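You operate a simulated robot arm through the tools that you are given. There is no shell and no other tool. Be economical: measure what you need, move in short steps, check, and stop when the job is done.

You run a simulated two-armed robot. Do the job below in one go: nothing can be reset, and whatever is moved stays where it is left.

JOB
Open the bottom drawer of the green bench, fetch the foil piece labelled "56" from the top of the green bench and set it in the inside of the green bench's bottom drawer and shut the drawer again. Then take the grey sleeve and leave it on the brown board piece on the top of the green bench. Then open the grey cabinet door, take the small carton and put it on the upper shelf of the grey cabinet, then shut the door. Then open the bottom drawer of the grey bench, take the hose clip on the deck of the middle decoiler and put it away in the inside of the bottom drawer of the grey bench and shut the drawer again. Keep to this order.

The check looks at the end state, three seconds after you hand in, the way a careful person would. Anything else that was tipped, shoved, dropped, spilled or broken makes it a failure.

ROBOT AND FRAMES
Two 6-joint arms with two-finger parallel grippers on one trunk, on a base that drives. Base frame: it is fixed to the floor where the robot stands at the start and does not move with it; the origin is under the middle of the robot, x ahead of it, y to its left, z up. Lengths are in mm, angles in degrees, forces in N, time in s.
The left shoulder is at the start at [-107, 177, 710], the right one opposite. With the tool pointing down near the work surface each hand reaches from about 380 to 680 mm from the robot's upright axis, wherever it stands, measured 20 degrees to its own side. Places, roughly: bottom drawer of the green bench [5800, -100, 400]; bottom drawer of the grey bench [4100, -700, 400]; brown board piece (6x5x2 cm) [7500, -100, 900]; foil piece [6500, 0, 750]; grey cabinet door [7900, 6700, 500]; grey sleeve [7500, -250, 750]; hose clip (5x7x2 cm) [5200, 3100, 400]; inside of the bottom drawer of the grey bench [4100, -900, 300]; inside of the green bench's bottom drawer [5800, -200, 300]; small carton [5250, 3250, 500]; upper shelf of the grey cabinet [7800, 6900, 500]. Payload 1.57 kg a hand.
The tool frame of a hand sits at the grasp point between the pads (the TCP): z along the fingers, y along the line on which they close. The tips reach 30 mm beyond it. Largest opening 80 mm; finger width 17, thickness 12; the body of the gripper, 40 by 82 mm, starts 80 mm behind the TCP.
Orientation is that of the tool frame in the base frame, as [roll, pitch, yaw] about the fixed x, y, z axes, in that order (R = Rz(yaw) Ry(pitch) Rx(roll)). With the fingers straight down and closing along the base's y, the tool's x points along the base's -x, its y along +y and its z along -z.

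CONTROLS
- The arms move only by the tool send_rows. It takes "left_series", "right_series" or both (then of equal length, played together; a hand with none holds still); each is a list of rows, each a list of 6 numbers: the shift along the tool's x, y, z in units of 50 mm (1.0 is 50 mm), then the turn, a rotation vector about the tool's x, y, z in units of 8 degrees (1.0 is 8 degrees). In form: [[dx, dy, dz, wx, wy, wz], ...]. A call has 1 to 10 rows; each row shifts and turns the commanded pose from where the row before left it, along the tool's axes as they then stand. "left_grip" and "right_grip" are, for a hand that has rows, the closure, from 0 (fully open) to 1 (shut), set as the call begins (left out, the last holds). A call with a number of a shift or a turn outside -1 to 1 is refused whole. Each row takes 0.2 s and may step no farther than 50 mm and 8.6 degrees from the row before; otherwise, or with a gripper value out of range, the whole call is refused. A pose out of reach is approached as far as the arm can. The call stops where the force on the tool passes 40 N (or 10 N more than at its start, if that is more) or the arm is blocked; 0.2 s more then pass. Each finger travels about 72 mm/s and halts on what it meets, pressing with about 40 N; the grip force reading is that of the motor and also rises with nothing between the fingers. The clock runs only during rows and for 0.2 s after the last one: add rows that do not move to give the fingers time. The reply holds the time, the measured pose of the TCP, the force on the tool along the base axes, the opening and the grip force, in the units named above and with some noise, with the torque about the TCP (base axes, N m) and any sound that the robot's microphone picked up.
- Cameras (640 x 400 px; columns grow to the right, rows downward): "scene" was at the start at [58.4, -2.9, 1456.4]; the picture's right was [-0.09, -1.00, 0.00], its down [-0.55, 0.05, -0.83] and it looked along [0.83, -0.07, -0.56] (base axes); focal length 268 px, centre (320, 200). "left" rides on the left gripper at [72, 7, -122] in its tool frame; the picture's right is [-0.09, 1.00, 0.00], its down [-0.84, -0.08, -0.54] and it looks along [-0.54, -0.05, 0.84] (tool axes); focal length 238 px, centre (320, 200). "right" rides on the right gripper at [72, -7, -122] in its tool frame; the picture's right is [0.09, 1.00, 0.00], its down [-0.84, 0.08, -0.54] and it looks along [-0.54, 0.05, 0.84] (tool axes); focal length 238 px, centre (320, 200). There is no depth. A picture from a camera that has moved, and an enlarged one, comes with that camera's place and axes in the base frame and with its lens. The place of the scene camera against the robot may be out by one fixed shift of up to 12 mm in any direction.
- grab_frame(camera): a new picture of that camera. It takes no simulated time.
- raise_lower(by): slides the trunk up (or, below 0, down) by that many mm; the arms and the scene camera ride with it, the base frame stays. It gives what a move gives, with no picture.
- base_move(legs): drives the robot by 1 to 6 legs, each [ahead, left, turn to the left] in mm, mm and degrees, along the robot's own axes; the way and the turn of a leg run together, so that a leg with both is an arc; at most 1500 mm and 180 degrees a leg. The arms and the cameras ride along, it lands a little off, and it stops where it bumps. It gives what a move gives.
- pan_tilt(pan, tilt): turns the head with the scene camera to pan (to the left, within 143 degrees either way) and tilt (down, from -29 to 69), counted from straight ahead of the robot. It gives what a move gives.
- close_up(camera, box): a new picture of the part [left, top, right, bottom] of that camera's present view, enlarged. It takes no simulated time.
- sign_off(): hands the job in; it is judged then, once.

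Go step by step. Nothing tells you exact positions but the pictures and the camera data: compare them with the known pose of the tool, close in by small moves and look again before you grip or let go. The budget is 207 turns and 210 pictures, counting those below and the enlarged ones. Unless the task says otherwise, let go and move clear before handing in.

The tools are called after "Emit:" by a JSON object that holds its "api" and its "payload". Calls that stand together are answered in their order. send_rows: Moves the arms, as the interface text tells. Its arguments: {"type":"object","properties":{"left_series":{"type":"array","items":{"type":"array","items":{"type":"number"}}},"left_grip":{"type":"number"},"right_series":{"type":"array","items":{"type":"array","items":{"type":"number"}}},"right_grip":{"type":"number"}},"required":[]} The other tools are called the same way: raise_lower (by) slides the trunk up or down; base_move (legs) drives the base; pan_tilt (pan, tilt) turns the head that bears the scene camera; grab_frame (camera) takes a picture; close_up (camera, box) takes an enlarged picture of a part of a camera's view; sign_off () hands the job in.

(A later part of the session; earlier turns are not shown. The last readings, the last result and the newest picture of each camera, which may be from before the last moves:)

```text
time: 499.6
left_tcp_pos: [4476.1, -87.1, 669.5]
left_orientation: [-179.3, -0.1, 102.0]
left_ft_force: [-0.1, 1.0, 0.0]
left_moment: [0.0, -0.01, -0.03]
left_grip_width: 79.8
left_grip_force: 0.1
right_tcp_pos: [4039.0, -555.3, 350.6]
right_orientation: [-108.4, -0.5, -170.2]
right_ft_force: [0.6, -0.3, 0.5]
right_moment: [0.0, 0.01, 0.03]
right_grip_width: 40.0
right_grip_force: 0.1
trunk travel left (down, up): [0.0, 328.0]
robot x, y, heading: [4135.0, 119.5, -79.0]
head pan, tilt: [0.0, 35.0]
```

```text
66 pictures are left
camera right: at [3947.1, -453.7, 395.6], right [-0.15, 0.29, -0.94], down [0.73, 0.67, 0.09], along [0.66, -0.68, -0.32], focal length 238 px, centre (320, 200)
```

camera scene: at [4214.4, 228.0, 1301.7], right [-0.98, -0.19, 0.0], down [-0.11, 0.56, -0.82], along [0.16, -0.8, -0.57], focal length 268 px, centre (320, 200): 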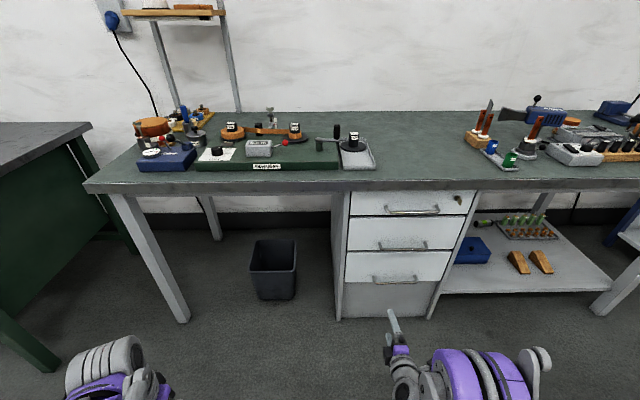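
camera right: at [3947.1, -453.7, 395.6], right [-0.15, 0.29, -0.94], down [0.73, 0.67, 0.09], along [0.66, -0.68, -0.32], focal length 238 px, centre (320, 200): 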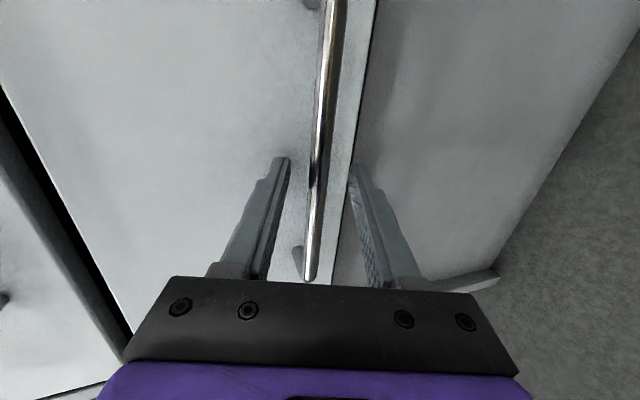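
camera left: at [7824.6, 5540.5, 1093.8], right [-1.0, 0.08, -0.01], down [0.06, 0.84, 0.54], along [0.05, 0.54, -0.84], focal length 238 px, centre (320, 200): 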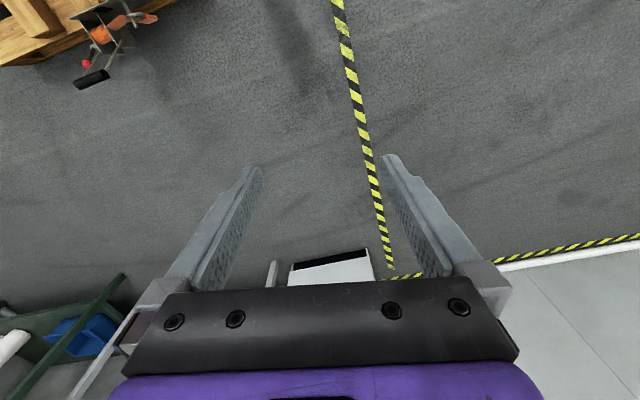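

The bar is between the fingers, so I'll grip and pull.

Emit:
{"api": "send_rows", "payload": {"right_series": [[0, 0, 0, 0, 0, 0], [0, 0, 0, 0, 0, 0], [0, 0, 0, 0, 0, 0]], "right_grip": 1}}

Emit:
{"api": "base_move", "payload": {"legs": [[-80, 0, 0]]}}

Emit:
{"api": "grab_frame", "payload": {"camera": "right"}}

```text
time: 500.4
left_tcp_pos: [4474.4, -84.6, 669.0]
left_orientation: [-179.4, 0.0, 102.1]
left_ft_force: [0.1, 0.3, 0.8]
left_moment: [0.03, -0.03, 0.0]
left_grip_width: 79.9
left_grip_force: 0.1
right_tcp_pos: [4039.0, -554.2, 350.1]
right_orientation: [-108.1, -0.6, -170.3]
right_ft_force: [1.5, -2.9, 16.7]
right_moment: [-0.19, 0.32, -0.24]
right_grip_width: 12.0
right_grip_force: 29.0
trunk travel left (down, up): [0.0, 328.0]
robot x, y, heading: [4138.6, 120.0, -79.0]
head pan, tilt: [0.0, 35.0]
```

```text
time: 501.1
left_tcp_pos: [4473.8, -81.7, 669.2]
left_orientation: [-179.3, -0.1, 102.3]
left_ft_force: [-0.1, -0.2, 0.1]
left_moment: [0.03, 0.0, 0.05]
left_grip_width: 79.9
left_grip_force: 0.0
right_tcp_pos: [4038.3, -549.6, 353.0]
right_orientation: [-108.1, -0.6, -170.4]
right_ft_force: [-0.7, -3.4, -5.1]
right_moment: [-0.05, 0.19, 0.08]
right_grip_width: 11.9
right_grip_force: 29.0
trunk travel left (down, up): [0.0, 328.0]
robot x, y, heading: [4139.1, 129.0, -78.9]
head pan, tilt: [0.0, 35.0]
stopped in leg 1: the force on the tool passed its limit at 41 N (the readings are from after the stop); the commanded pose is now the measured one
```

```text
65 pictures are left
camera right: at [3946.2, -448.2, 396.7], right [-0.15, 0.29, -0.95], down [0.74, 0.67, 0.09], along [0.66, -0.68, -0.31], focal length 238 px, centre (320, 200)
```

right: 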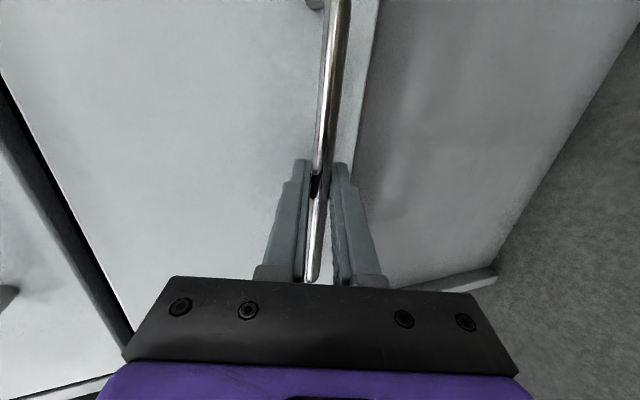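

Emit:
{"api": "base_move", "payload": {"legs": [[-60, 0, 0]]}}

Emit:
{"api": "base_move", "payload": {"legs": [[-60, 0, 0]]}}

Emit:
{"api": "grab_frame", "payload": {"camera": "right"}}

```text
time: 502.1
left_tcp_pos: [4462.2, -23.5, 669.4]
left_orientation: [-179.3, -0.1, 102.2]
left_ft_force: [-0.5, 0.1, 0.0]
left_moment: [-0.03, 0.01, -0.01]
left_grip_width: 79.9
left_grip_force: 0.0
right_tcp_pos: [4024.2, -490.6, 353.2]
right_orientation: [-108.0, -0.5, -170.6]
right_ft_force: [-7.6, -0.6, -9.4]
right_moment: [-0.04, 0.27, -0.12]
right_grip_width: 11.8
right_grip_force: 29.2
trunk travel left (down, up): [0.0, 328.0]
robot x, y, heading: [4127.0, 183.4, -79.0]
head pan, tilt: [0.0, 35.0]
```

```text
time: 503.1
left_tcp_pos: [4451.3, 34.6, 670.0]
left_orientation: [-179.3, -0.1, 102.1]
left_ft_force: [0.4, -0.3, 0.8]
left_moment: [0.0, 0.0, -0.03]
left_grip_width: 79.8
left_grip_force: 0.1
right_tcp_pos: [4012.3, -433.6, 352.3]
right_orientation: [-108.0, -0.5, -170.6]
right_ft_force: [-11.5, -2.0, -10.2]
right_moment: [-0.01, 0.29, -0.13]
right_grip_width: 11.6
right_grip_force: 28.9
trunk travel left (down, up): [0.0, 328.0]
robot x, y, heading: [4111.7, 244.6, -78.8]
head pan, tilt: [0.0, 35.0]
```

```text
64 pictures are left
camera right: at [3921.6, -331.8, 396.7], right [-0.15, 0.29, -0.95], down [0.74, 0.67, 0.09], along [0.66, -0.69, -0.31], focal length 238 px, centre (320, 200)
```

right: 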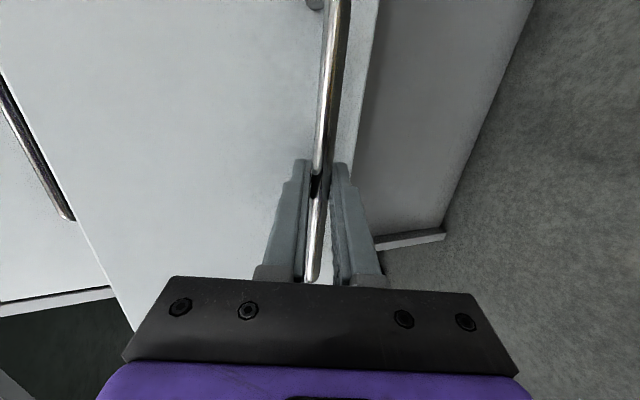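

It moves (the stiff start was just the detent). I'll pull another 130 mm, then release.

Emit:
{"api": "base_move", "payload": {"legs": [[-70, 2, 0], [-65, 2, 0]]}}

Emit:
{"api": "grab_frame", "payload": {"camera": "scene"}}

Emit:
{"api": "send_rows", "payload": {"right_series": [[0, 0, 0, 0, 0, 0], [0, 0, 0, 0, 0, 0], [0, 0, 0, 0, 0, 0]], "right_grip": 0.5}}

Emit:
{"api": "base_move", "payload": {"legs": [[-150, 0, 0]]}}

```text
time: 504.7
left_tcp_pos: [4428.4, 168.0, 670.8]
left_orientation: [-179.5, -0.1, 102.1]
left_ft_force: [0.4, 0.9, 0.3]
left_moment: [0.01, -0.01, 0.01]
left_grip_width: 80.2
left_grip_force: 0.1
right_tcp_pos: [3988.6, -300.8, 351.7]
right_orientation: [-107.9, -0.6, -170.7]
right_ft_force: [-24.9, -4.2, -7.9]
right_moment: [-0.04, 0.28, -0.04]
right_grip_width: 12.0
right_grip_force: 29.1
trunk travel left (down, up): [0.0, 328.0]
robot x, y, heading: [4093.5, 377.0, -79.0]
head pan, tilt: [0.0, 35.0]
```

```text
63 pictures are left
camera scene: at [4111.7, 283.5, 1301.6], right [-0.98, -0.19, 0.0], down [-0.11, 0.56, -0.82], along [0.16, -0.8, -0.57], focal length 268 px, centre (320, 200)
```

scene: 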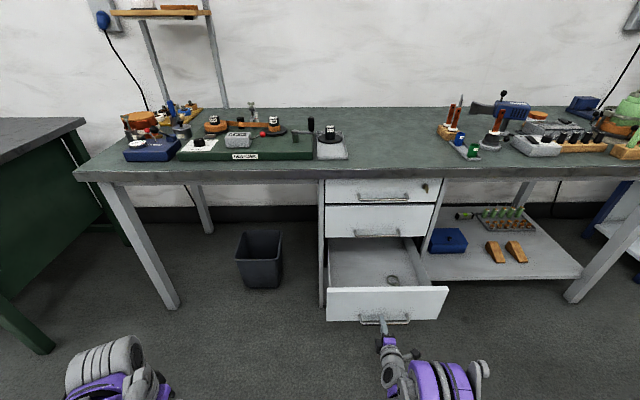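

```text
time: 505.5
left_tcp_pos: [4429.3, 167.9, 671.0]
left_orientation: [-179.3, 0.0, 102.2]
left_ft_force: [0.3, 0.5, 0.3]
left_moment: [-0.03, 0.01, 0.02]
left_grip_width: 80.3
left_grip_force: 0.1
right_tcp_pos: [3989.4, -300.5, 353.6]
right_orientation: [-108.0, -0.6, -170.7]
right_ft_force: [-0.9, 0.0, -0.2]
right_moment: [-0.01, -0.01, 0.0]
right_grip_width: 40.1
right_grip_force: 0.0
trunk travel left (down, up): [0.0, 328.0]
robot x, y, heading: [4089.2, 376.4, -79.2]
head pan, tilt: [0.0, 35.0]
```

```text
time: 506.9
left_tcp_pos: [4400.2, 315.6, 670.8]
left_orientation: [-179.2, 0.0, 102.1]
left_ft_force: [-0.4, 0.9, -0.1]
left_moment: [-0.01, -0.03, 0.0]
left_grip_width: 79.9
left_grip_force: 0.0
right_tcp_pos: [3959.8, -152.8, 353.5]
right_orientation: [-107.9, -0.5, -170.7]
right_ft_force: [-0.8, -0.6, 0.1]
right_moment: [0.02, 0.0, 0.03]
right_grip_width: 40.1
right_grip_force: 0.0
trunk travel left (down, up): [0.0, 328.0]
robot x, y, heading: [4063.0, 523.7, -79.2]
head pan, tilt: [0.0, 35.0]
```

The drawer is open about 250 mm (something ring-shaped is already inside near the right). I'll reorient the right hand to nearly vertical and head for the hose clip, at about (5164, 3061).

Emit:
{"api": "raise_lower", "payload": {"by": 100}}

Emit:
{"api": "send_rows", "payload": {"right_series": [[0, 0, 0, 0, 0, 1], [0, 0, 0, 0, 0, 1], [0, 0, 0, 0, 0, 1], [0, 0, 0, 0, 0, 1], [0, 0, 0, 0, 0, 1], [0, 0, 0, 0, 0, 1], [0, 0, 0, 0, 0, 1], [0, 0, 0, 0, 0, 1], [0, 0, 0, 0, 0, 1], [0, 0, 0, 0, 0, 1]], "right_grip": 0}}

Emit:
{"api": "send_rows", "payload": {"right_series": [[0, 0, 0, 0, 0, 1], [0, 0, 0, 0, 0, 0.25], [0, 0, 0, 0, 1, 0], [0, 0, 0, 0, 1, 0], [0, 0, 0, 0, 1, 0], [0, 0, 0, 0, 1, 0], [0, 0, 0, 0, 1, 0], [0, 0, 0, 0, 1, 0], [0, 0, 0, 0, 0.5, 0]]}}

Emit:
{"api": "base_move", "payload": {"legs": [[-900, 0, 0], [0, 0, 180], [1000, -300, 0], [0, 0, 38]]}}

```text
time: 508.2
left_tcp_pos: [4400.0, 315.2, 769.3]
left_orientation: [-179.3, -0.1, 102.2]
left_ft_force: [0.4, 0.7, -0.8]
left_moment: [0.0, 0.01, 0.02]
left_grip_width: 80.1
left_grip_force: 0.1
right_tcp_pos: [3959.8, -152.4, 452.9]
right_orientation: [-107.9, -0.6, -170.7]
right_ft_force: [-0.7, -0.7, -0.4]
right_moment: [0.0, -0.02, 0.0]
right_grip_width: 40.3
right_grip_force: 0.1
trunk travel left (down, up): [-100.0, 228.0]
robot x, y, heading: [4062.5, 524.0, -79.0]
head pan, tilt: [0.0, 35.0]
```

```text
time: 510.4
left_tcp_pos: [4400.6, 315.3, 770.0]
left_orientation: [-179.3, -0.1, 102.0]
left_ft_force: [-0.5, -0.5, -0.9]
left_moment: [0.0, 0.02, -0.02]
left_grip_width: 79.9
left_grip_force: 0.1
right_tcp_pos: [3960.4, -153.5, 453.1]
right_orientation: [-150.3, 69.3, 130.3]
right_ft_force: [-0.1, 0.8, 0.7]
right_moment: [-0.01, 0.02, -0.01]
right_grip_width: 79.8
right_grip_force: 0.1
trunk travel left (down, up): [-100.0, 228.0]
robot x, y, heading: [4060.8, 523.1, -78.8]
head pan, tilt: [0.0, 35.0]
```

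```text
time: 512.4
left_tcp_pos: [4399.4, 316.3, 770.3]
left_orientation: [-179.2, 0.1, 102.2]
left_ft_force: [0.7, 0.7, 0.4]
left_moment: [0.0, -0.02, 0.01]
left_grip_width: 79.9
left_grip_force: 0.1
right_tcp_pos: [3958.9, -152.8, 452.6]
right_orientation: [-179.2, 20.0, 99.5]
right_ft_force: [-0.5, 0.2, 0.0]
right_moment: [-0.01, -0.02, 0.01]
right_grip_width: 80.0
right_grip_force: 0.0
trunk travel left (down, up): [-100.0, 228.0]
robot x, y, heading: [4065.7, 524.8, -78.8]
head pan, tilt: [0.0, 35.0]
```

```text
time: 527.5
left_tcp_pos: [3610.5, 2235.3, 768.8]
left_orientation: [-179.9, -0.5, -77.3]
left_ft_force: [-8.4, 0.4, -2.4]
left_moment: [-0.09, -1.11, 0.14]
left_grip_width: 79.9
left_grip_force: 0.1
right_tcp_pos: [4053.5, 2711.8, 451.7]
right_orientation: [-179.2, 20.1, -80.2]
right_ft_force: [-0.2, -0.2, -1.4]
right_moment: [0.0, 0.01, -0.03]
right_grip_width: 80.0
right_grip_force: 0.1
trunk travel left (down, up): [-100.0, 228.0]
robot x, y, heading: [3950.7, 2039.1, 101.5]
head pan, tilt: [0.0, 35.0]
stopped in leg 3: the force on the tool passed its limit at 149 N (the readings are from after the stop); the commanded pose is now the measured one
```

The left hand ran into something near (3610, 2235). I'll stop and look at once.

Emit:
{"api": "pan_tilt", "payload": {"pan": 45, "tilt": 35}}

Emit:
{"api": "grab_frame", "payload": {"camera": "scene"}}

Emit:
{"api": "grab_frame", "payload": {"camera": "left"}}

```text
time: 528.6
left_tcp_pos: [3611.6, 2233.7, 770.6]
left_orientation: [-180.0, -0.6, -77.2]
left_ft_force: [-6.1, -2.4, 2.0]
left_moment: [0.41, -1.08, 0.04]
left_grip_width: 79.7
left_grip_force: 0.1
right_tcp_pos: [4053.6, 2711.0, 452.6]
right_orientation: [-179.2, 20.1, -80.2]
right_ft_force: [0.1, 0.1, -0.4]
right_moment: [0.04, 0.01, -0.02]
right_grip_width: 80.0
right_grip_force: 0.0
trunk travel left (down, up): [-100.0, 228.0]
robot x, y, heading: [3953.5, 2035.7, 101.5]
head pan, tilt: [45.0, 35.0]
```

```text
62 pictures are left
camera scene: at [3887.3, 2069.1, 1401.1], right [0.55, 0.83, 0.0], down [0.48, -0.32, -0.82], along [-0.68, 0.45, -0.57], focal length 268 px, centre (320, 200)
```

scene: 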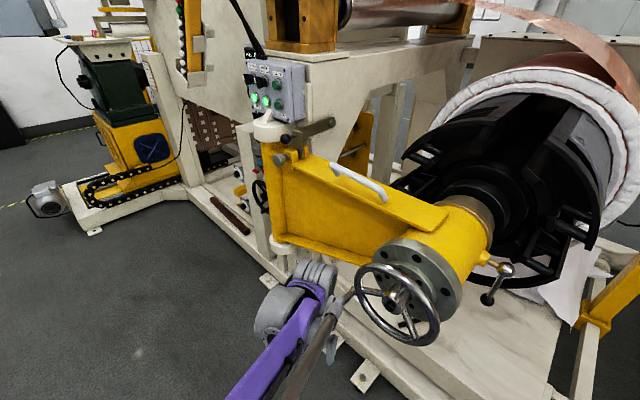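

```text
61 pictures are left
camera left: at [3620.1, 2164.1, 891.9], right [-0.99, -0.13, 0.0], down [-0.11, 0.84, 0.53], along [-0.07, 0.53, -0.85], focal length 238 px, centre (320, 200)
```

left: 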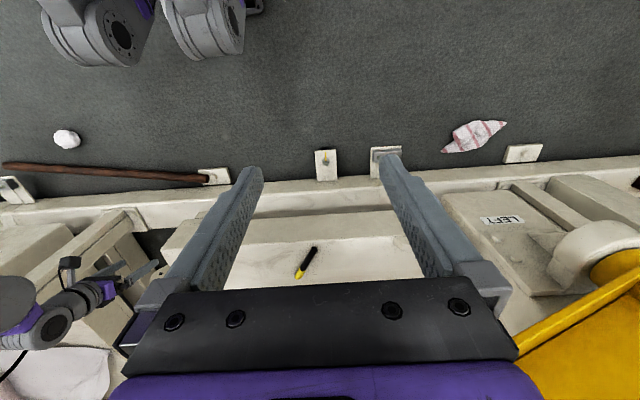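

The left wrist touched the left decoiler's handwheel; nothing appears moved or dropped. I drove in at the wrong bay, so I'll back straight out, swing the left arm aside, and go to the middle bay properly.

Emit:
{"api": "base_move", "payload": {"legs": [[-700, 0, 0]]}}

Emit:
{"api": "grab_frame", "payload": {"camera": "scene"}}

Emit:
{"api": "send_rows", "payload": {"left_series": [[0.6, 0.75, 0, 0, 0, 0], [0.6, 0.75, 0, 0, 0, 0], [0.6, 0.75, 0, 0, 0, 0], [0.6, 0.75, 0, 0, 0, 0]]}}

Emit:
{"api": "raise_lower", "payload": {"by": -50}}

Emit:
{"api": "base_move", "payload": {"legs": [[0, -1390, 0], [0, 0, 38.5]]}}

```text
time: 532.5
left_tcp_pos: [3751.7, 1546.6, 770.7]
left_orientation: [-180.0, -0.5, -77.3]
left_ft_force: [-0.3, -0.2, 0.4]
left_moment: [0.02, -0.01, 0.0]
left_grip_width: 80.0
left_grip_force: 0.1
right_tcp_pos: [4192.5, 2025.9, 452.2]
right_orientation: [-179.3, 20.1, -80.3]
right_ft_force: [-0.1, -0.9, -0.9]
right_moment: [-0.03, 0.01, -0.04]
right_grip_width: 79.9
right_grip_force: 0.1
trunk travel left (down, up): [-100.0, 228.0]
robot x, y, heading: [4095.2, 1347.2, 101.5]
head pan, tilt: [45.0, 35.0]
```

```text
60 pictures are left
camera scene: at [4027.6, 1382.7, 1401.1], right [0.55, 0.83, 0.0], down [0.48, -0.32, -0.82], along [-0.68, 0.45, -0.57], focal length 268 px, centre (320, 200)
```

scene: 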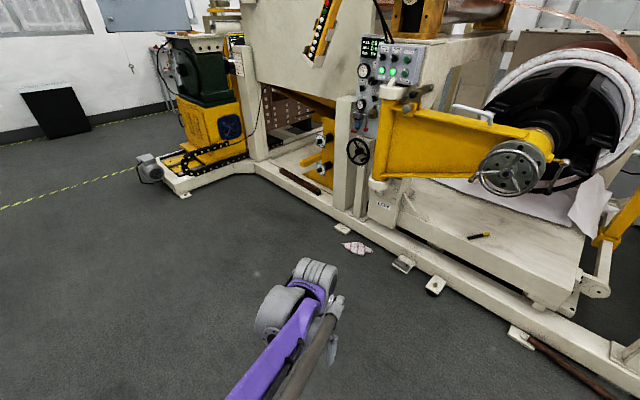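

```text
time: 533.5
left_tcp_pos: [3631.4, 1395.9, 769.5]
left_orientation: [-180.0, -0.6, -77.3]
left_ft_force: [-0.4, 0.6, 0.0]
left_moment: [0.04, -0.04, 0.01]
left_grip_width: 80.0
left_grip_force: 0.1
right_tcp_pos: [4192.9, 2025.8, 451.8]
right_orientation: [-179.3, 20.2, -80.2]
right_ft_force: [0.7, 1.4, 0.3]
right_moment: [-0.02, -0.02, 0.01]
right_grip_width: 79.9
right_grip_force: 0.1
trunk travel left (down, up): [-100.0, 228.0]
robot x, y, heading: [4094.8, 1351.3, 101.5]
head pan, tilt: [45.0, 35.0]
```

```text
time: 534.4
left_tcp_pos: [3631.1, 1396.7, 721.0]
left_orientation: [-179.8, -0.4, -77.3]
left_ft_force: [-0.2, -0.2, 0.9]
left_moment: [-0.01, -0.01, 0.03]
left_grip_width: 79.9
left_grip_force: 0.1
right_tcp_pos: [4194.3, 2025.8, 403.1]
right_orientation: [-179.4, 20.1, -80.2]
right_ft_force: [-0.2, 0.0, 0.6]
right_moment: [-0.01, 0.02, 0.02]
right_grip_width: 80.2
right_grip_force: 0.0
trunk travel left (down, up): [-50.0, 278.0]
robot x, y, heading: [4085.8, 1350.9, 101.5]
head pan, tilt: [45.0, 35.0]
```

```text
time: 548.5
left_tcp_pos: [5062.6, 1378.6, 720.6]
left_orientation: [-179.9, -0.5, -38.5]
left_ft_force: [0.5, -0.3, -0.7]
left_moment: [0.01, -0.02, -0.02]
left_grip_width: 79.7
left_grip_force: 0.1
right_tcp_pos: [5105.7, 2220.1, 402.3]
right_orientation: [-179.3, 20.1, -41.2]
right_ft_force: [0.7, 1.1, -0.5]
right_moment: [-0.01, 0.02, -0.02]
right_grip_width: 80.0
right_grip_force: 0.0
trunk travel left (down, up): [-50.0, 278.0]
robot x, y, heading: [5452.3, 1628.2, 140.4]
head pan, tilt: [45.0, 35.0]
```

Emit:
{"api": "raise_lower", "payload": {"by": 70}}

Emit:
{"api": "base_move", "payload": {"legs": [[410, -590, 0]]}}

Emit:
{"api": "pan_tilt", "payload": {"pan": -30, "tilt": 40}}

Emit:
{"api": "grab_frame", "payload": {"camera": "right"}}

Emit:
{"api": "grab_frame", "payload": {"camera": "scene"}}

```text
time: 549.6
left_tcp_pos: [5062.2, 1377.9, 790.7]
left_orientation: [-179.9, -0.6, -38.5]
left_ft_force: [0.2, -0.5, -0.1]
left_moment: [-0.02, 0.01, -0.03]
left_grip_width: 80.2
left_grip_force: 0.0
right_tcp_pos: [5107.3, 2220.0, 471.2]
right_orientation: [-179.2, 20.1, -41.3]
right_ft_force: [-1.1, 0.2, 0.3]
right_moment: [-0.02, 0.02, 0.01]
right_grip_width: 80.0
right_grip_force: 0.1
trunk travel left (down, up): [-120.0, 208.0]
robot x, y, heading: [5452.4, 1630.4, 140.3]
head pan, tilt: [45.0, 35.0]
```

```text
time: 555.3
left_tcp_pos: [5130.5, 2094.8, 791.2]
left_orientation: [-179.9, -0.6, -38.8]
left_ft_force: [0.2, -0.3, 0.6]
left_moment: [-0.02, 0.03, 0.01]
left_grip_width: 80.0
left_grip_force: 0.0
right_tcp_pos: [5177.6, 2937.1, 472.6]
right_orientation: [-179.3, 20.1, -41.5]
right_ft_force: [0.1, -0.2, 0.1]
right_moment: [0.02, -0.02, 0.01]
right_grip_width: 80.0
right_grip_force: 0.0
trunk travel left (down, up): [-120.0, 208.0]
robot x, y, heading: [5521.6, 2345.5, 140.2]
head pan, tilt: [45.0, 35.0]
```

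```text
time: 556.8
left_tcp_pos: [5129.8, 2095.8, 791.2]
left_orientation: [-179.8, -0.7, -38.7]
left_ft_force: [-0.1, -0.1, -0.2]
left_moment: [-0.04, -0.01, 0.01]
left_grip_width: 80.0
left_grip_force: 0.1
right_tcp_pos: [5177.5, 2937.5, 473.1]
right_orientation: [-179.4, 20.1, -41.5]
right_ft_force: [-0.8, 0.9, -0.1]
right_moment: [0.05, -0.02, 0.01]
right_grip_width: 80.0
right_grip_force: 0.0
trunk travel left (down, up): [-120.0, 208.0]
robot x, y, heading: [5522.8, 2346.8, 140.3]
head pan, tilt: [-30.0, 40.0]
```

```text
59 pictures are left
camera right: at [5260.9, 2869.3, 562.7], right [-0.6, -0.8, -0.04], down [-0.5, 0.33, 0.8], along [-0.62, 0.5, -0.6], focal length 238 px, centre (320, 200)
```

right: 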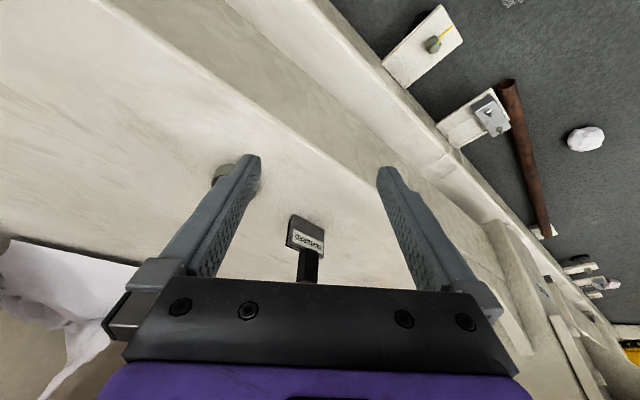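

```text
58 pictures are left
camera scene: at [5515.4, 2414.5, 1415.6], right [0.94, 0.34, 0.0], down [0.22, -0.6, -0.77], along [-0.26, 0.72, -0.64], focal length 268 px, centre (320, 200)
```

scene: 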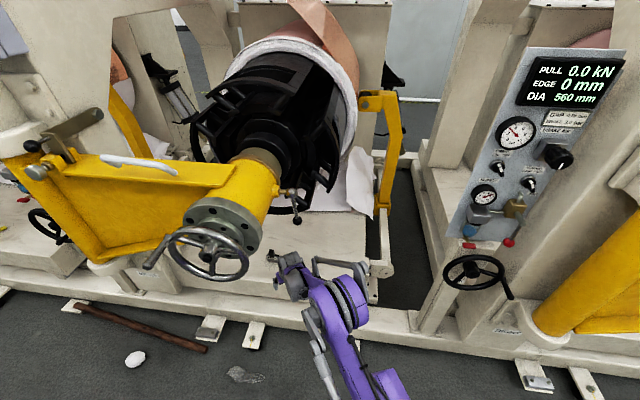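

Emit:
{"api": "base_move", "payload": {"legs": [[88, -86, 0]]}}

Emit:
{"api": "grab_frame", "payload": {"camera": "right"}}

Emit:
{"api": "close_up", "payload": {"camera": "scene", "box": [180, 180, 400, 330]}}

```text
time: 558.2
left_tcp_pos: [5118.3, 2217.7, 790.6]
left_orientation: [-179.9, -0.6, -38.7]
left_ft_force: [-0.6, 0.6, -0.2]
left_moment: [-0.03, 0.01, -0.05]
left_grip_width: 80.2
left_grip_force: 0.0
right_tcp_pos: [5164.3, 3058.0, 472.4]
right_orientation: [-179.3, 20.1, -41.4]
right_ft_force: [0.0, 0.7, 0.4]
right_moment: [0.0, -0.01, 0.03]
right_grip_width: 80.2
right_grip_force: 0.1
trunk travel left (down, up): [-120.0, 208.0]
robot x, y, heading: [5508.4, 2463.6, 140.2]
head pan, tilt: [-30.0, 40.0]
```

```text
57 pictures are left
camera right: at [5248.2, 2991.1, 562.4], right [-0.6, -0.8, -0.04], down [-0.51, 0.33, 0.8], along [-0.62, 0.5, -0.6], focal length 238 px, centre (320, 200)
```

right: 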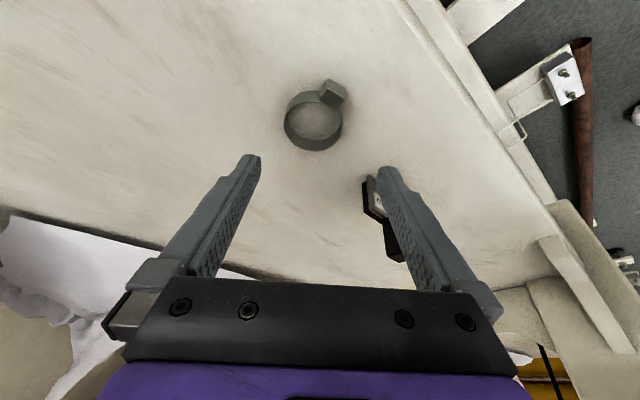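

```text
2.67 times, centred on (290, 255) of scene
camera zoom: at [5503.1, 2537.1, 1415.5], right [0.94, 0.34, 0.0], down [0.22, -0.6, -0.77], along [-0.26, 0.72, -0.64], focal length 715 px, centre (400, 53)
```

zoom: 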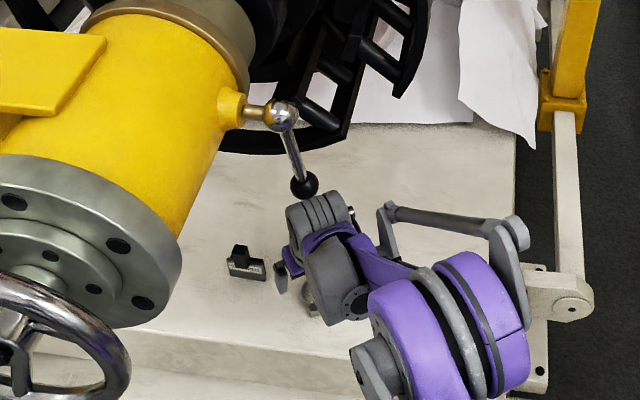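

The ring is in view at about (5166, 3066). I'll turn the tool about 25° so the fingers avoid its screw housing, then start down.

Emit:
{"api": "send_rows", "payload": {"right_series": [[0, 0, 0, 0.35, 0, 0.96], [0, 0, 0, 0.35, 0, 0.96], [0, 0, 0, 0.35, 0, 0.96], [0.12, -0.09, 0.33, 0, 0, 0]]}}

Emit:
{"api": "grab_frame", "payload": {"camera": "right"}}

```text
time: 559.2
left_tcp_pos: [5118.3, 2217.3, 790.5]
left_orientation: [-179.9, -0.5, -38.7]
left_ft_force: [0.2, -1.0, 0.1]
left_moment: [0.0, 0.01, -0.03]
left_grip_width: 79.7
left_grip_force: 0.0
right_tcp_pos: [5169.5, 3059.8, 455.6]
right_orientation: [-179.3, 20.5, -66.0]
right_ft_force: [0.0, 0.4, 0.5]
right_moment: [-0.01, 0.0, 0.01]
right_grip_width: 79.8
right_grip_force: 0.1
trunk travel left (down, up): [-120.0, 208.0]
robot x, y, heading: [5509.7, 2468.0, 140.1]
head pan, tilt: [-30.0, 40.0]
```

```text
55 pictures are left
camera right: at [5216.1, 2963.6, 544.7], right [-0.88, -0.48, -0.04], down [-0.32, 0.51, 0.8], along [-0.36, 0.71, -0.6], focal length 238 px, centre (320, 200)
```

right: 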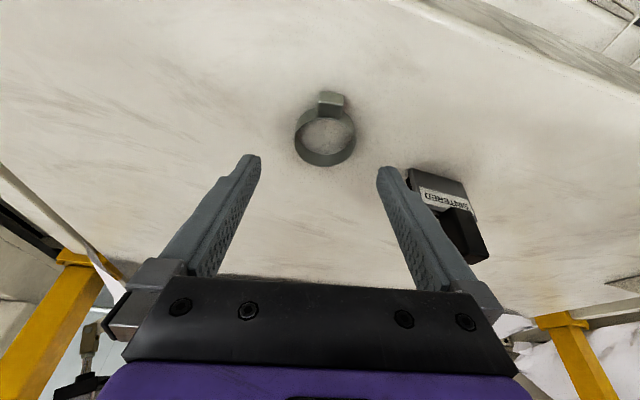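

Emit:
{"api": "send_rows", "payload": {"right_series": [[0.15, 0.02, 0.3, 0, 0, 0], [0.08, 0, 0.2, 0, 0, 0]]}}

Emit:
{"api": "grab_frame", "payload": {"camera": "right"}}

```text
time: 559.8
left_tcp_pos: [5119.1, 2217.9, 790.9]
left_orientation: [-179.9, -0.6, -38.6]
left_ft_force: [-0.7, -0.4, 0.5]
left_moment: [-0.01, 0.0, 0.02]
left_grip_width: 80.1
left_grip_force: 0.0
right_tcp_pos: [5168.7, 3058.0, 427.5]
right_orientation: [-179.4, 20.3, -66.0]
right_ft_force: [0.5, -0.9, -0.4]
right_moment: [-0.04, 0.01, 0.0]
right_grip_width: 80.0
right_grip_force: 0.2
trunk travel left (down, up): [-120.0, 208.0]
robot x, y, heading: [5510.2, 2471.9, 140.2]
head pan, tilt: [-30.0, 40.0]
```

```text
54 pictures are left
camera right: at [5216.5, 2961.0, 517.3], right [-0.88, -0.48, -0.04], down [-0.32, 0.51, 0.8], along [-0.36, 0.71, -0.6], focal length 238 px, centre (320, 200)
```

right: 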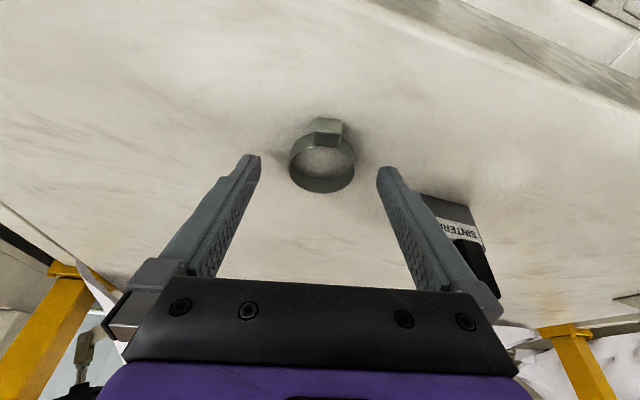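

Emit:
{"api": "send_rows", "payload": {"right_series": [[0.12, 0, 0.1, 0, 0, 0], [0.02, 0, 0.05, 0, 0, 0], [0.02, 0, 0.04, 0, 0, 0], [0.01, 0, 0.03, 0, 0, 0]]}}

Emit:
{"api": "grab_frame", "payload": {"camera": "right"}}

```text
time: 560.8
left_tcp_pos: [5118.8, 2217.0, 790.5]
left_orientation: [-180.0, -0.6, -38.5]
left_ft_force: [-0.5, 0.8, 0.1]
left_moment: [0.04, -0.02, -0.02]
left_grip_width: 80.0
left_grip_force: 0.0
right_tcp_pos: [5170.9, 3054.0, 414.6]
right_orientation: [-179.4, 20.5, -66.1]
right_ft_force: [-0.4, -0.1, -0.4]
right_moment: [-0.02, 0.0, -0.01]
right_grip_width: 80.0
right_grip_force: 0.0
trunk travel left (down, up): [-120.0, 208.0]
robot x, y, heading: [5510.4, 2467.8, 140.3]
head pan, tilt: [-30.0, 40.0]
```

```text
53 pictures are left
camera right: at [5218.5, 2957.0, 503.9], right [-0.88, -0.48, -0.04], down [-0.32, 0.51, 0.8], along [-0.36, 0.71, -0.6], focal length 238 px, centre (320, 200)
```

right: 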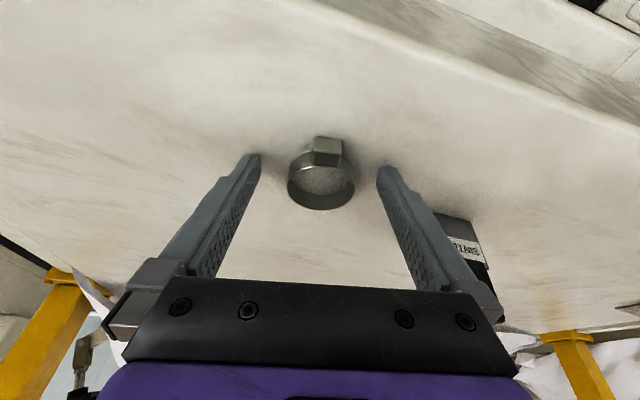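

Emit:
{"api": "send_rows", "payload": {"right_series": [[0.015, 0, 0.04, 0, 0, 0], [0.015, 0, 0.04, 0, 0, 0], [0.015, 0, 0.04, 0, 0, 0], [0.015, 0, 0.04, 0, 0, 0]]}}

Emit:
{"api": "grab_frame", "payload": {"camera": "right"}}

```text
time: 561.6
left_tcp_pos: [5119.8, 2215.3, 791.5]
left_orientation: [-179.9, -0.4, -38.6]
left_ft_force: [0.1, -0.1, -0.5]
left_moment: [0.0, 0.0, -0.03]
left_grip_width: 80.1
left_grip_force: 0.0
right_tcp_pos: [5170.4, 3052.8, 414.5]
right_orientation: [-179.6, 20.5, -66.1]
right_ft_force: [5.7, -7.8, 26.1]
right_moment: [-0.62, 0.87, 0.22]
right_grip_width: 78.2
right_grip_force: 0.1
trunk travel left (down, up): [-120.0, 208.0]
robot x, y, heading: [5509.0, 2468.0, 140.4]
head pan, tilt: [-30.0, 40.0]
stopped in row 3 (right hand): the force on the tool passed its limit at 43 N (the readings are from after the stop); the commanded pose is now the measured one
```

```text
52 pictures are left
camera right: at [5218.2, 2956.4, 502.3], right [-0.88, -0.48, -0.04], down [-0.31, 0.51, 0.8], along [-0.36, 0.71, -0.6], focal length 238 px, centre (320, 200)
```

right: 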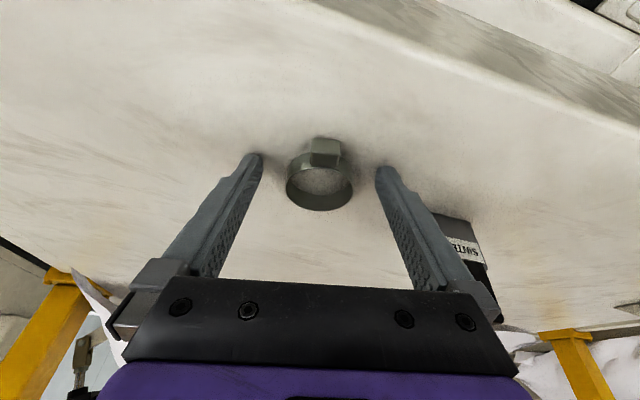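

The tips are at deck level. I'll lift 2 mm and close on the ring.

Emit:
{"api": "send_rows", "payload": {"right_series": [[-0.02, 0, -0.05, 0, 0, 0], [0, 0, 0, 0, 0, 0], [0, 0, 0, 0, 0, 0], [0, 0, 0, 0, 0, 0], [0, 0, 0, 0, 0, 0]], "right_grip": 1}}

Emit:
{"api": "grab_frame", "payload": {"camera": "right"}}

```text
time: 562.8
left_tcp_pos: [5118.2, 2216.9, 790.5]
left_orientation: [-179.8, -0.5, -38.6]
left_ft_force: [0.2, 0.3, 0.7]
left_moment: [-0.01, -0.01, -0.01]
left_grip_width: 79.7
left_grip_force: 0.1
right_tcp_pos: [5170.7, 3054.8, 413.2]
right_orientation: [-179.5, 20.5, -66.1]
right_ft_force: [0.4, 1.1, 3.7]
right_moment: [0.0, 0.04, -0.03]
right_grip_width: 42.6
right_grip_force: 40.0
trunk travel left (down, up): [-120.0, 208.0]
robot x, y, heading: [5506.2, 2466.7, 140.3]
head pan, tilt: [-30.0, 40.0]
```

```text
51 pictures are left
camera right: at [5218.5, 2957.9, 502.5], right [-0.88, -0.48, -0.04], down [-0.32, 0.51, 0.8], along [-0.36, 0.71, -0.6], focal length 238 px, centre (320, 200)
```

right: 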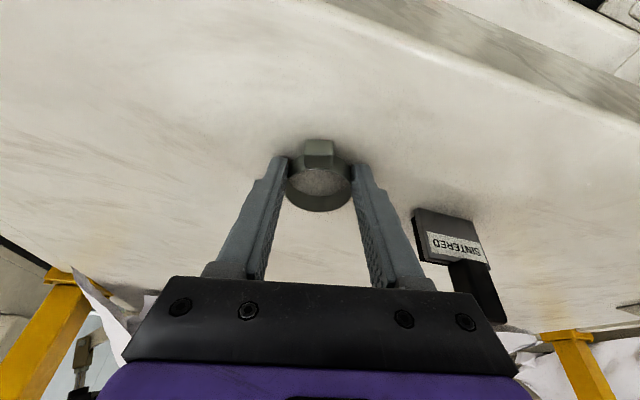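

Held at 42.6 mm. I'll lift 45 mm and back out the way I came.

Emit:
{"api": "send_rows", "payload": {"right_series": [[-0.14, 0, -0.38, 0, 0, 0], [-0.18, 0, -0.47, 0, 0, 0]]}}

Emit:
{"api": "grab_frame", "payload": {"camera": "right"}}

Emit:
{"api": "base_move", "payload": {"legs": [[-88, 86, 0], [-410, 590, 0]]}}

Emit:
{"api": "grab_frame", "payload": {"camera": "right"}}

```text
time: 563.4
left_tcp_pos: [5118.7, 2217.1, 789.6]
left_orientation: [-179.9, -0.6, -38.6]
left_ft_force: [-0.2, -0.2, 0.0]
left_moment: [0.02, -0.01, -0.02]
left_grip_width: 80.1
left_grip_force: 0.0
right_tcp_pos: [5169.9, 3054.3, 458.5]
right_orientation: [-179.5, 20.4, -66.1]
right_ft_force: [0.1, -0.1, -0.7]
right_moment: [0.0, 0.01, -0.01]
right_grip_width: 42.2
right_grip_force: 40.2
trunk travel left (down, up): [-120.0, 208.0]
robot x, y, heading: [5511.5, 2466.7, 140.2]
head pan, tilt: [-30.0, 40.0]
```

```text
50 pictures are left
camera right: at [5217.3, 2957.5, 548.1], right [-0.88, -0.48, -0.04], down [-0.32, 0.51, 0.8], along [-0.36, 0.71, -0.6], focal length 238 px, centre (320, 200)
```

right: 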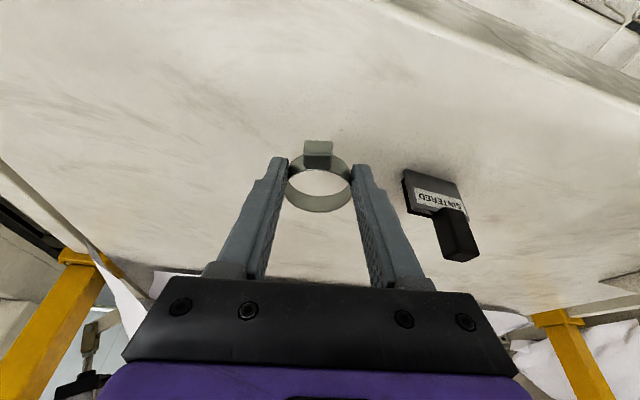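

```text
time: 570.1
left_tcp_pos: [5066.9, 1375.0, 790.9]
left_orientation: [-179.9, -0.7, -38.5]
left_ft_force: [0.2, -0.2, 0.1]
left_moment: [0.01, -0.04, -0.04]
left_grip_width: 80.0
left_grip_force: 0.1
right_tcp_pos: [5117.4, 2213.2, 458.1]
right_orientation: [-179.5, 20.5, -66.1]
right_ft_force: [0.3, -0.3, -0.2]
right_moment: [-0.02, 0.04, 0.02]
right_grip_width: 41.1
right_grip_force: 40.3
trunk travel left (down, up): [-120.0, 208.0]
robot x, y, heading: [5457.1, 1625.1, 140.2]
head pan, tilt: [-30.0, 40.0]
```

```text
49 pictures are left
camera right: at [5166.2, 2115.7, 547.9], right [-0.88, -0.48, -0.04], down [-0.32, 0.51, 0.8], along [-0.36, 0.71, -0.6], focal length 238 px, centre (320, 200)
```

right: 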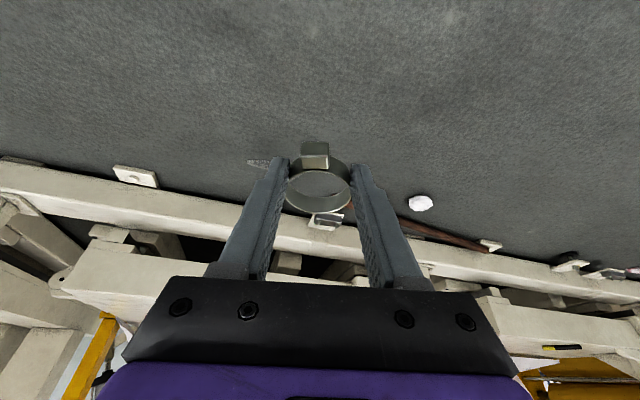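

The clip is held. I'll drive to the open drawer of the grey bench.

Emit:
{"api": "base_move", "payload": {"legs": [[0, 0, 141], [650, -760, 0], [0, -758, 0]]}}

Emit:
{"api": "raise_lower", "payload": {"by": 80}}

Emit:
{"api": "pan_tilt", "payload": {"pan": -10, "tilt": 45}}

Emit:
{"api": "grab_frame", "payload": {"camera": "scene"}}

Emit:
{"api": "grab_frame", "payload": {"camera": "right"}}

```text
time: 589.7
left_tcp_pos: [4512.6, 670.2, 791.9]
left_orientation: [-179.8, -0.5, 100.0]
left_ft_force: [0.9, -0.1, -0.2]
left_moment: [0.02, -0.01, -0.02]
left_grip_width: 80.0
left_grip_force: 0.1
right_tcp_pos: [3921.1, 73.9, 457.2]
right_orientation: [-179.5, 20.5, 72.6]
right_ft_force: [0.0, -0.3, 0.1]
right_moment: [0.0, -0.01, -0.03]
right_grip_width: 39.0
right_grip_force: 39.9
trunk travel left (down, up): [-120.0, 208.0]
robot x, y, heading: [4050.3, 740.1, -81.5]
head pan, tilt: [-30.0, 40.0]
```

```text
time: 590.8
left_tcp_pos: [4512.6, 671.5, 870.7]
left_orientation: [-180.0, -0.6, 100.0]
left_ft_force: [0.0, -0.6, -0.7]
left_moment: [0.0, 0.01, -0.02]
left_grip_width: 80.1
left_grip_force: 0.1
right_tcp_pos: [3920.3, 74.2, 540.0]
right_orientation: [-179.5, 20.5, 72.6]
right_ft_force: [0.1, -0.4, -0.7]
right_moment: [0.0, 0.0, 0.02]
right_grip_width: 39.0
right_grip_force: 39.4
trunk travel left (down, up): [-200.0, 128.0]
robot x, y, heading: [4055.1, 740.0, -81.1]
head pan, tilt: [-30.0, 40.0]
```

```text
time: 591.7
left_tcp_pos: [4512.6, 670.3, 870.3]
left_orientation: [-180.0, -0.6, 99.9]
left_ft_force: [-0.4, -0.6, -0.7]
left_moment: [0.0, -0.03, 0.0]
left_grip_width: 79.8
left_grip_force: 0.1
right_tcp_pos: [3920.9, 74.8, 538.6]
right_orientation: [-179.5, 20.5, 72.6]
right_ft_force: [-0.1, -0.5, -0.3]
right_moment: [-0.02, -0.02, 0.0]
right_grip_width: 38.7
right_grip_force: 40.0
trunk travel left (down, up): [-200.0, 128.0]
robot x, y, heading: [4052.8, 741.3, -81.1]
head pan, tilt: [-10.0, 45.0]
```

```text
48 pictures are left
camera scene: at [4047.1, 701.4, 1488.2], right [-1.0, 0.02, 0.0], down [0.01, 0.71, -0.71], along [-0.01, -0.71, -0.71], focal length 268 px, centre (320, 200)
```

scene: 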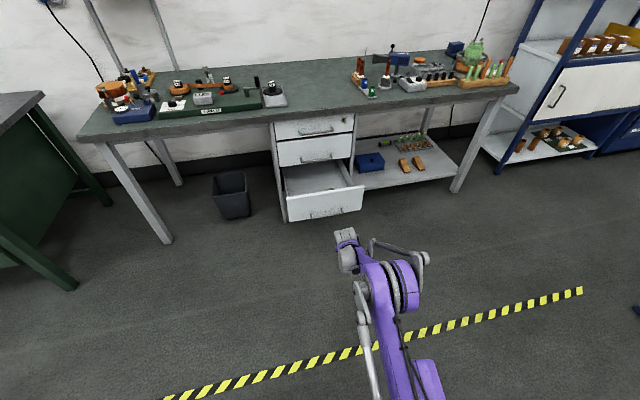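

```text
47 pictures are left
camera right: at [3946.1, 181.6, 627.9], right [0.97, -0.22, -0.04], down [-0.1, -0.59, 0.8], along [-0.2, -0.78, -0.6], focal length 238 px, centre (320, 200)
```

right: 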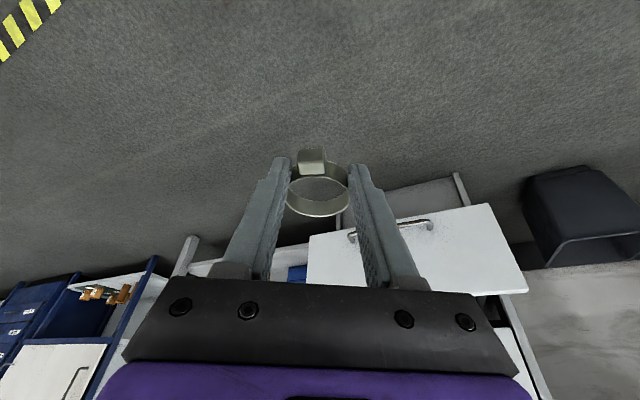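

Emit:
{"api": "base_move", "payload": {"legs": [[545, 73, 0]]}}

Emit:
{"api": "grab_frame", "payload": {"camera": "right"}}

Emit:
{"api": "grab_frame", "payload": {"camera": "scene"}}

```text
time: 594.8
left_tcp_pos: [4668.1, 144.0, 870.6]
left_orientation: [-180.0, -0.7, 100.0]
left_ft_force: [-0.6, -0.2, -0.3]
left_moment: [-0.01, -0.04, 0.02]
left_grip_width: 80.0
left_grip_force: 0.1
right_tcp_pos: [4076.0, -451.8, 538.3]
right_orientation: [-179.5, 20.6, 72.7]
right_ft_force: [0.4, -0.1, 0.3]
right_moment: [-0.01, -0.01, 0.03]
right_grip_width: 38.7
right_grip_force: 39.6
trunk travel left (down, up): [-200.0, 128.0]
robot x, y, heading: [4208.5, 216.3, -81.3]
head pan, tilt: [-10.0, 45.0]
```

```text
46 pictures are left
camera right: at [4101.3, -343.9, 627.7], right [0.97, -0.22, -0.04], down [-0.1, -0.59, 0.8], along [-0.2, -0.78, -0.6], focal length 238 px, centre (320, 200)
```

right: 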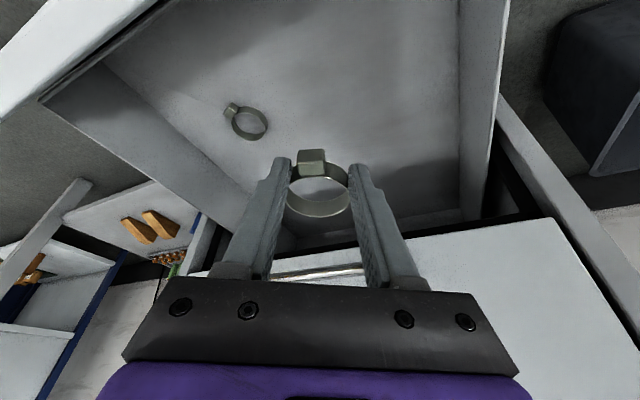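

```text
45 pictures are left
camera scene: at [4202.6, 175.6, 1488.2], right [-1.0, 0.02, 0.0], down [0.01, 0.71, -0.71], along [-0.01, -0.71, -0.71], focal length 268 px, centre (320, 200)
```

scene: 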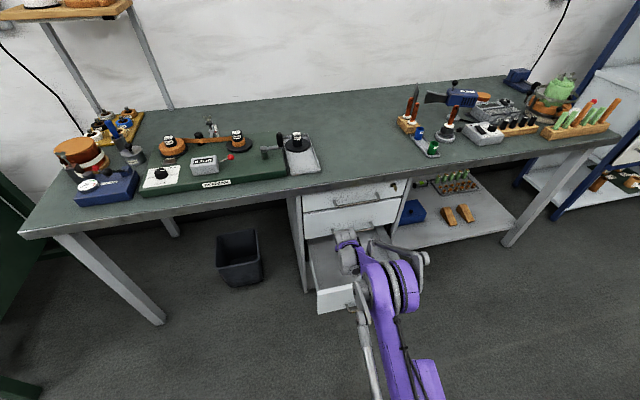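

I'm over the drawer, and a similar clip is already inside on the right. I'll move deeper so the wrist camera clears the front panel (top at z≈411), then lower.

Emit:
{"api": "base_move", "payload": {"legs": [[66, 0, 0]]}}

Emit:
{"api": "raise_lower", "payload": {"by": -120}}

Emit:
{"api": "grab_frame", "payload": {"camera": "right"}}

Emit:
{"api": "close_up", "payload": {"camera": "scene", "box": [240, 140, 460, 320]}}

```text
time: 595.8
left_tcp_pos: [4677.9, 79.1, 869.2]
left_orientation: [-179.9, -0.6, 100.0]
left_ft_force: [0.2, -1.0, -0.3]
left_moment: [0.01, -0.02, -0.03]
left_grip_width: 79.7
left_grip_force: 0.0
right_tcp_pos: [4085.2, -515.5, 538.1]
right_orientation: [-179.4, 20.5, 72.4]
right_ft_force: [-0.9, 0.6, -1.0]
right_moment: [0.02, 0.0, -0.03]
right_grip_width: 38.5
right_grip_force: 39.9
trunk travel left (down, up): [-200.0, 128.0]
robot x, y, heading: [4215.4, 148.1, -81.3]
head pan, tilt: [-10.0, 45.0]
```

```text
time: 597.3
left_tcp_pos: [4676.8, 80.2, 750.0]
left_orientation: [-179.9, -0.6, 100.0]
left_ft_force: [0.1, -0.5, -0.3]
left_moment: [-0.02, -0.01, -0.02]
left_grip_width: 79.9
left_grip_force: 0.1
right_tcp_pos: [4084.9, -514.8, 419.1]
right_orientation: [-179.5, 20.6, 72.5]
right_ft_force: [0.2, -0.4, 0.2]
right_moment: [0.01, -0.04, 0.0]
right_grip_width: 38.5
right_grip_force: 39.9
trunk travel left (down, up): [-80.0, 248.0]
robot x, y, heading: [4215.5, 150.9, -81.1]
head pan, tilt: [-10.0, 45.0]
```

```text
44 pictures are left
camera right: at [4110.9, -407.8, 508.3], right [0.97, -0.22, -0.04], down [-0.1, -0.59, 0.8], along [-0.2, -0.78, -0.6], focal length 238 px, centre (320, 200)
```

right: 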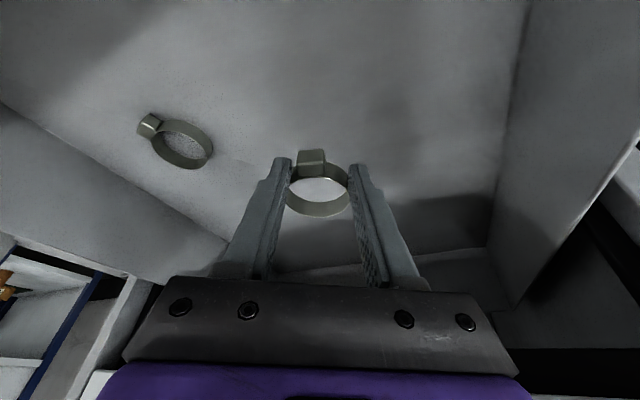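

```text
2.22 times, centred on (350, 230) of scene
camera zoom: at [4216.3, 86.4, 1363.9], right [-1.0, 0.02, 0.0], down [0.01, 0.71, -0.71], along [-0.01, -0.71, -0.71], focal length 596 px, centre (253, 133)
```

zoom: 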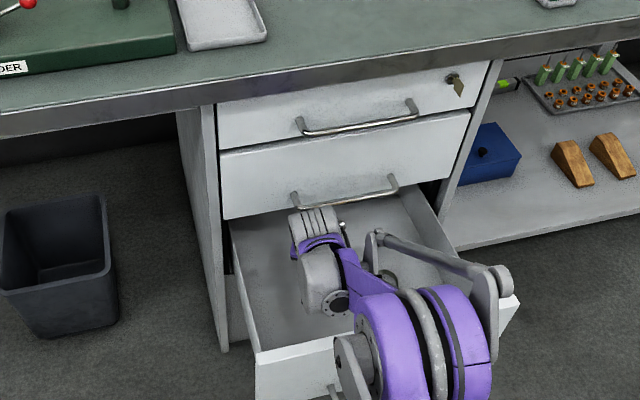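

Emit:
{"api": "send_rows", "payload": {"right_series": [[0.07, 0, 0.188, 0, 0, 0], [0.07, 0, 0.188, 0, 0, 0], [0.035, 0, 0.094, 0, 0, 0], [0.035, 0, 0.094, 0, 0, 0], [0.02, 0, 0.055, 0, 0, 0], [0.02, 0, 0.055, 0, 0, 0], [0.02, 0, 0.055, 0, 0, 0], [0.02, 0, 0.055, 0, 0, 0]]}}

Emit:
{"api": "grab_frame", "payload": {"camera": "right"}}

```text
time: 599.1
left_tcp_pos: [4676.6, 80.2, 750.8]
left_orientation: [-179.9, -0.6, 100.0]
left_ft_force: [0.3, 0.0, -0.7]
left_moment: [-0.02, 0.02, 0.03]
left_grip_width: 79.9
left_grip_force: 0.1
right_tcp_pos: [4084.7, -515.5, 376.7]
right_orientation: [-179.5, 20.5, 72.5]
right_ft_force: [0.5, -0.2, -0.5]
right_moment: [-0.05, -0.02, 0.01]
right_grip_width: 38.3
right_grip_force: 39.6
trunk travel left (down, up): [-80.0, 248.0]
robot x, y, heading: [4217.6, 148.6, -80.9]
head pan, tilt: [-10.0, 45.0]
```

```text
42 pictures are left
camera right: at [4110.2, -407.9, 465.8], right [0.97, -0.22, -0.04], down [-0.1, -0.59, 0.8], along [-0.2, -0.78, -0.6], focal length 238 px, centre (320, 200)
```

right: 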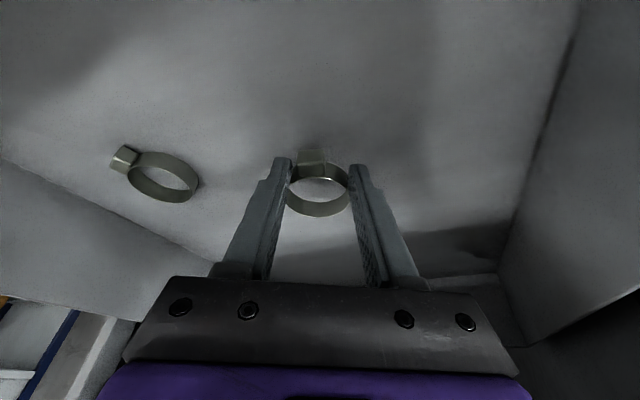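

Emit:
{"api": "send_rows", "payload": {"right_series": [[0.02, 0, 0.055, 0, 0, 0], [0.02, 0, 0.055, 0, 0, 0], [0.02, 0, 0.055, 0, 0, 0], [0.02, 0, 0.055, 0, 0, 0], [0.02, 0, 0.055, 0, 0, 0], [0.02, 0, 0.055, 0, 0, 0], [0.02, 0, 0.055, 0, 0, 0], [0.02, 0, 0.055, 0, 0, 0], [0.02, 0, 0.055, 0, 0, 0], [0.02, 0, 0.055, 0, 0, 0]]}}

Emit:
{"api": "grab_frame", "payload": {"camera": "right"}}

```text
time: 600.9
left_tcp_pos: [4677.7, 81.7, 750.8]
left_orientation: [-179.9, -0.5, 100.0]
left_ft_force: [-0.4, 0.3, 0.2]
left_moment: [-0.01, 0.04, 0.0]
left_grip_width: 79.9
left_grip_force: 0.0
right_tcp_pos: [4086.1, -517.6, 359.6]
right_orientation: [-179.6, 21.0, 72.5]
right_ft_force: [1.4, -0.7, 27.3]
right_moment: [-0.25, -0.31, -0.16]
right_grip_width: 38.2
right_grip_force: 40.0
trunk travel left (down, up): [-80.0, 248.0]
robot x, y, heading: [4212.9, 148.9, -81.0]
head pan, tilt: [-10.0, 45.0]
stopped in row 8 (right hand): the force on the tool passed its limit at 45 N (the readings are from after the stop); the commanded pose is now the measured one
```

```text
41 pictures are left
camera right: at [4110.7, -409.2, 447.5], right [0.97, -0.22, -0.04], down [-0.1, -0.58, 0.8], along [-0.2, -0.78, -0.59], focal length 238 px, centre (320, 200)
```

right: 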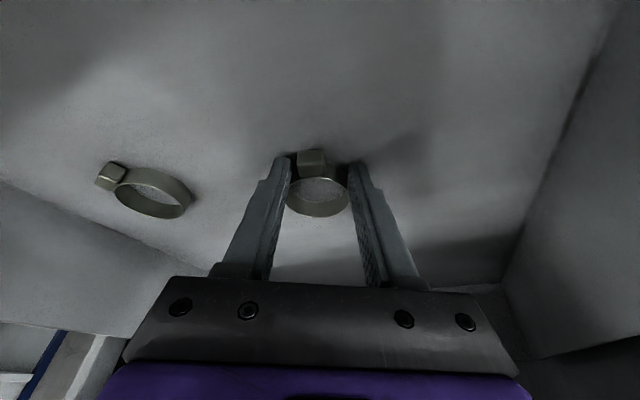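

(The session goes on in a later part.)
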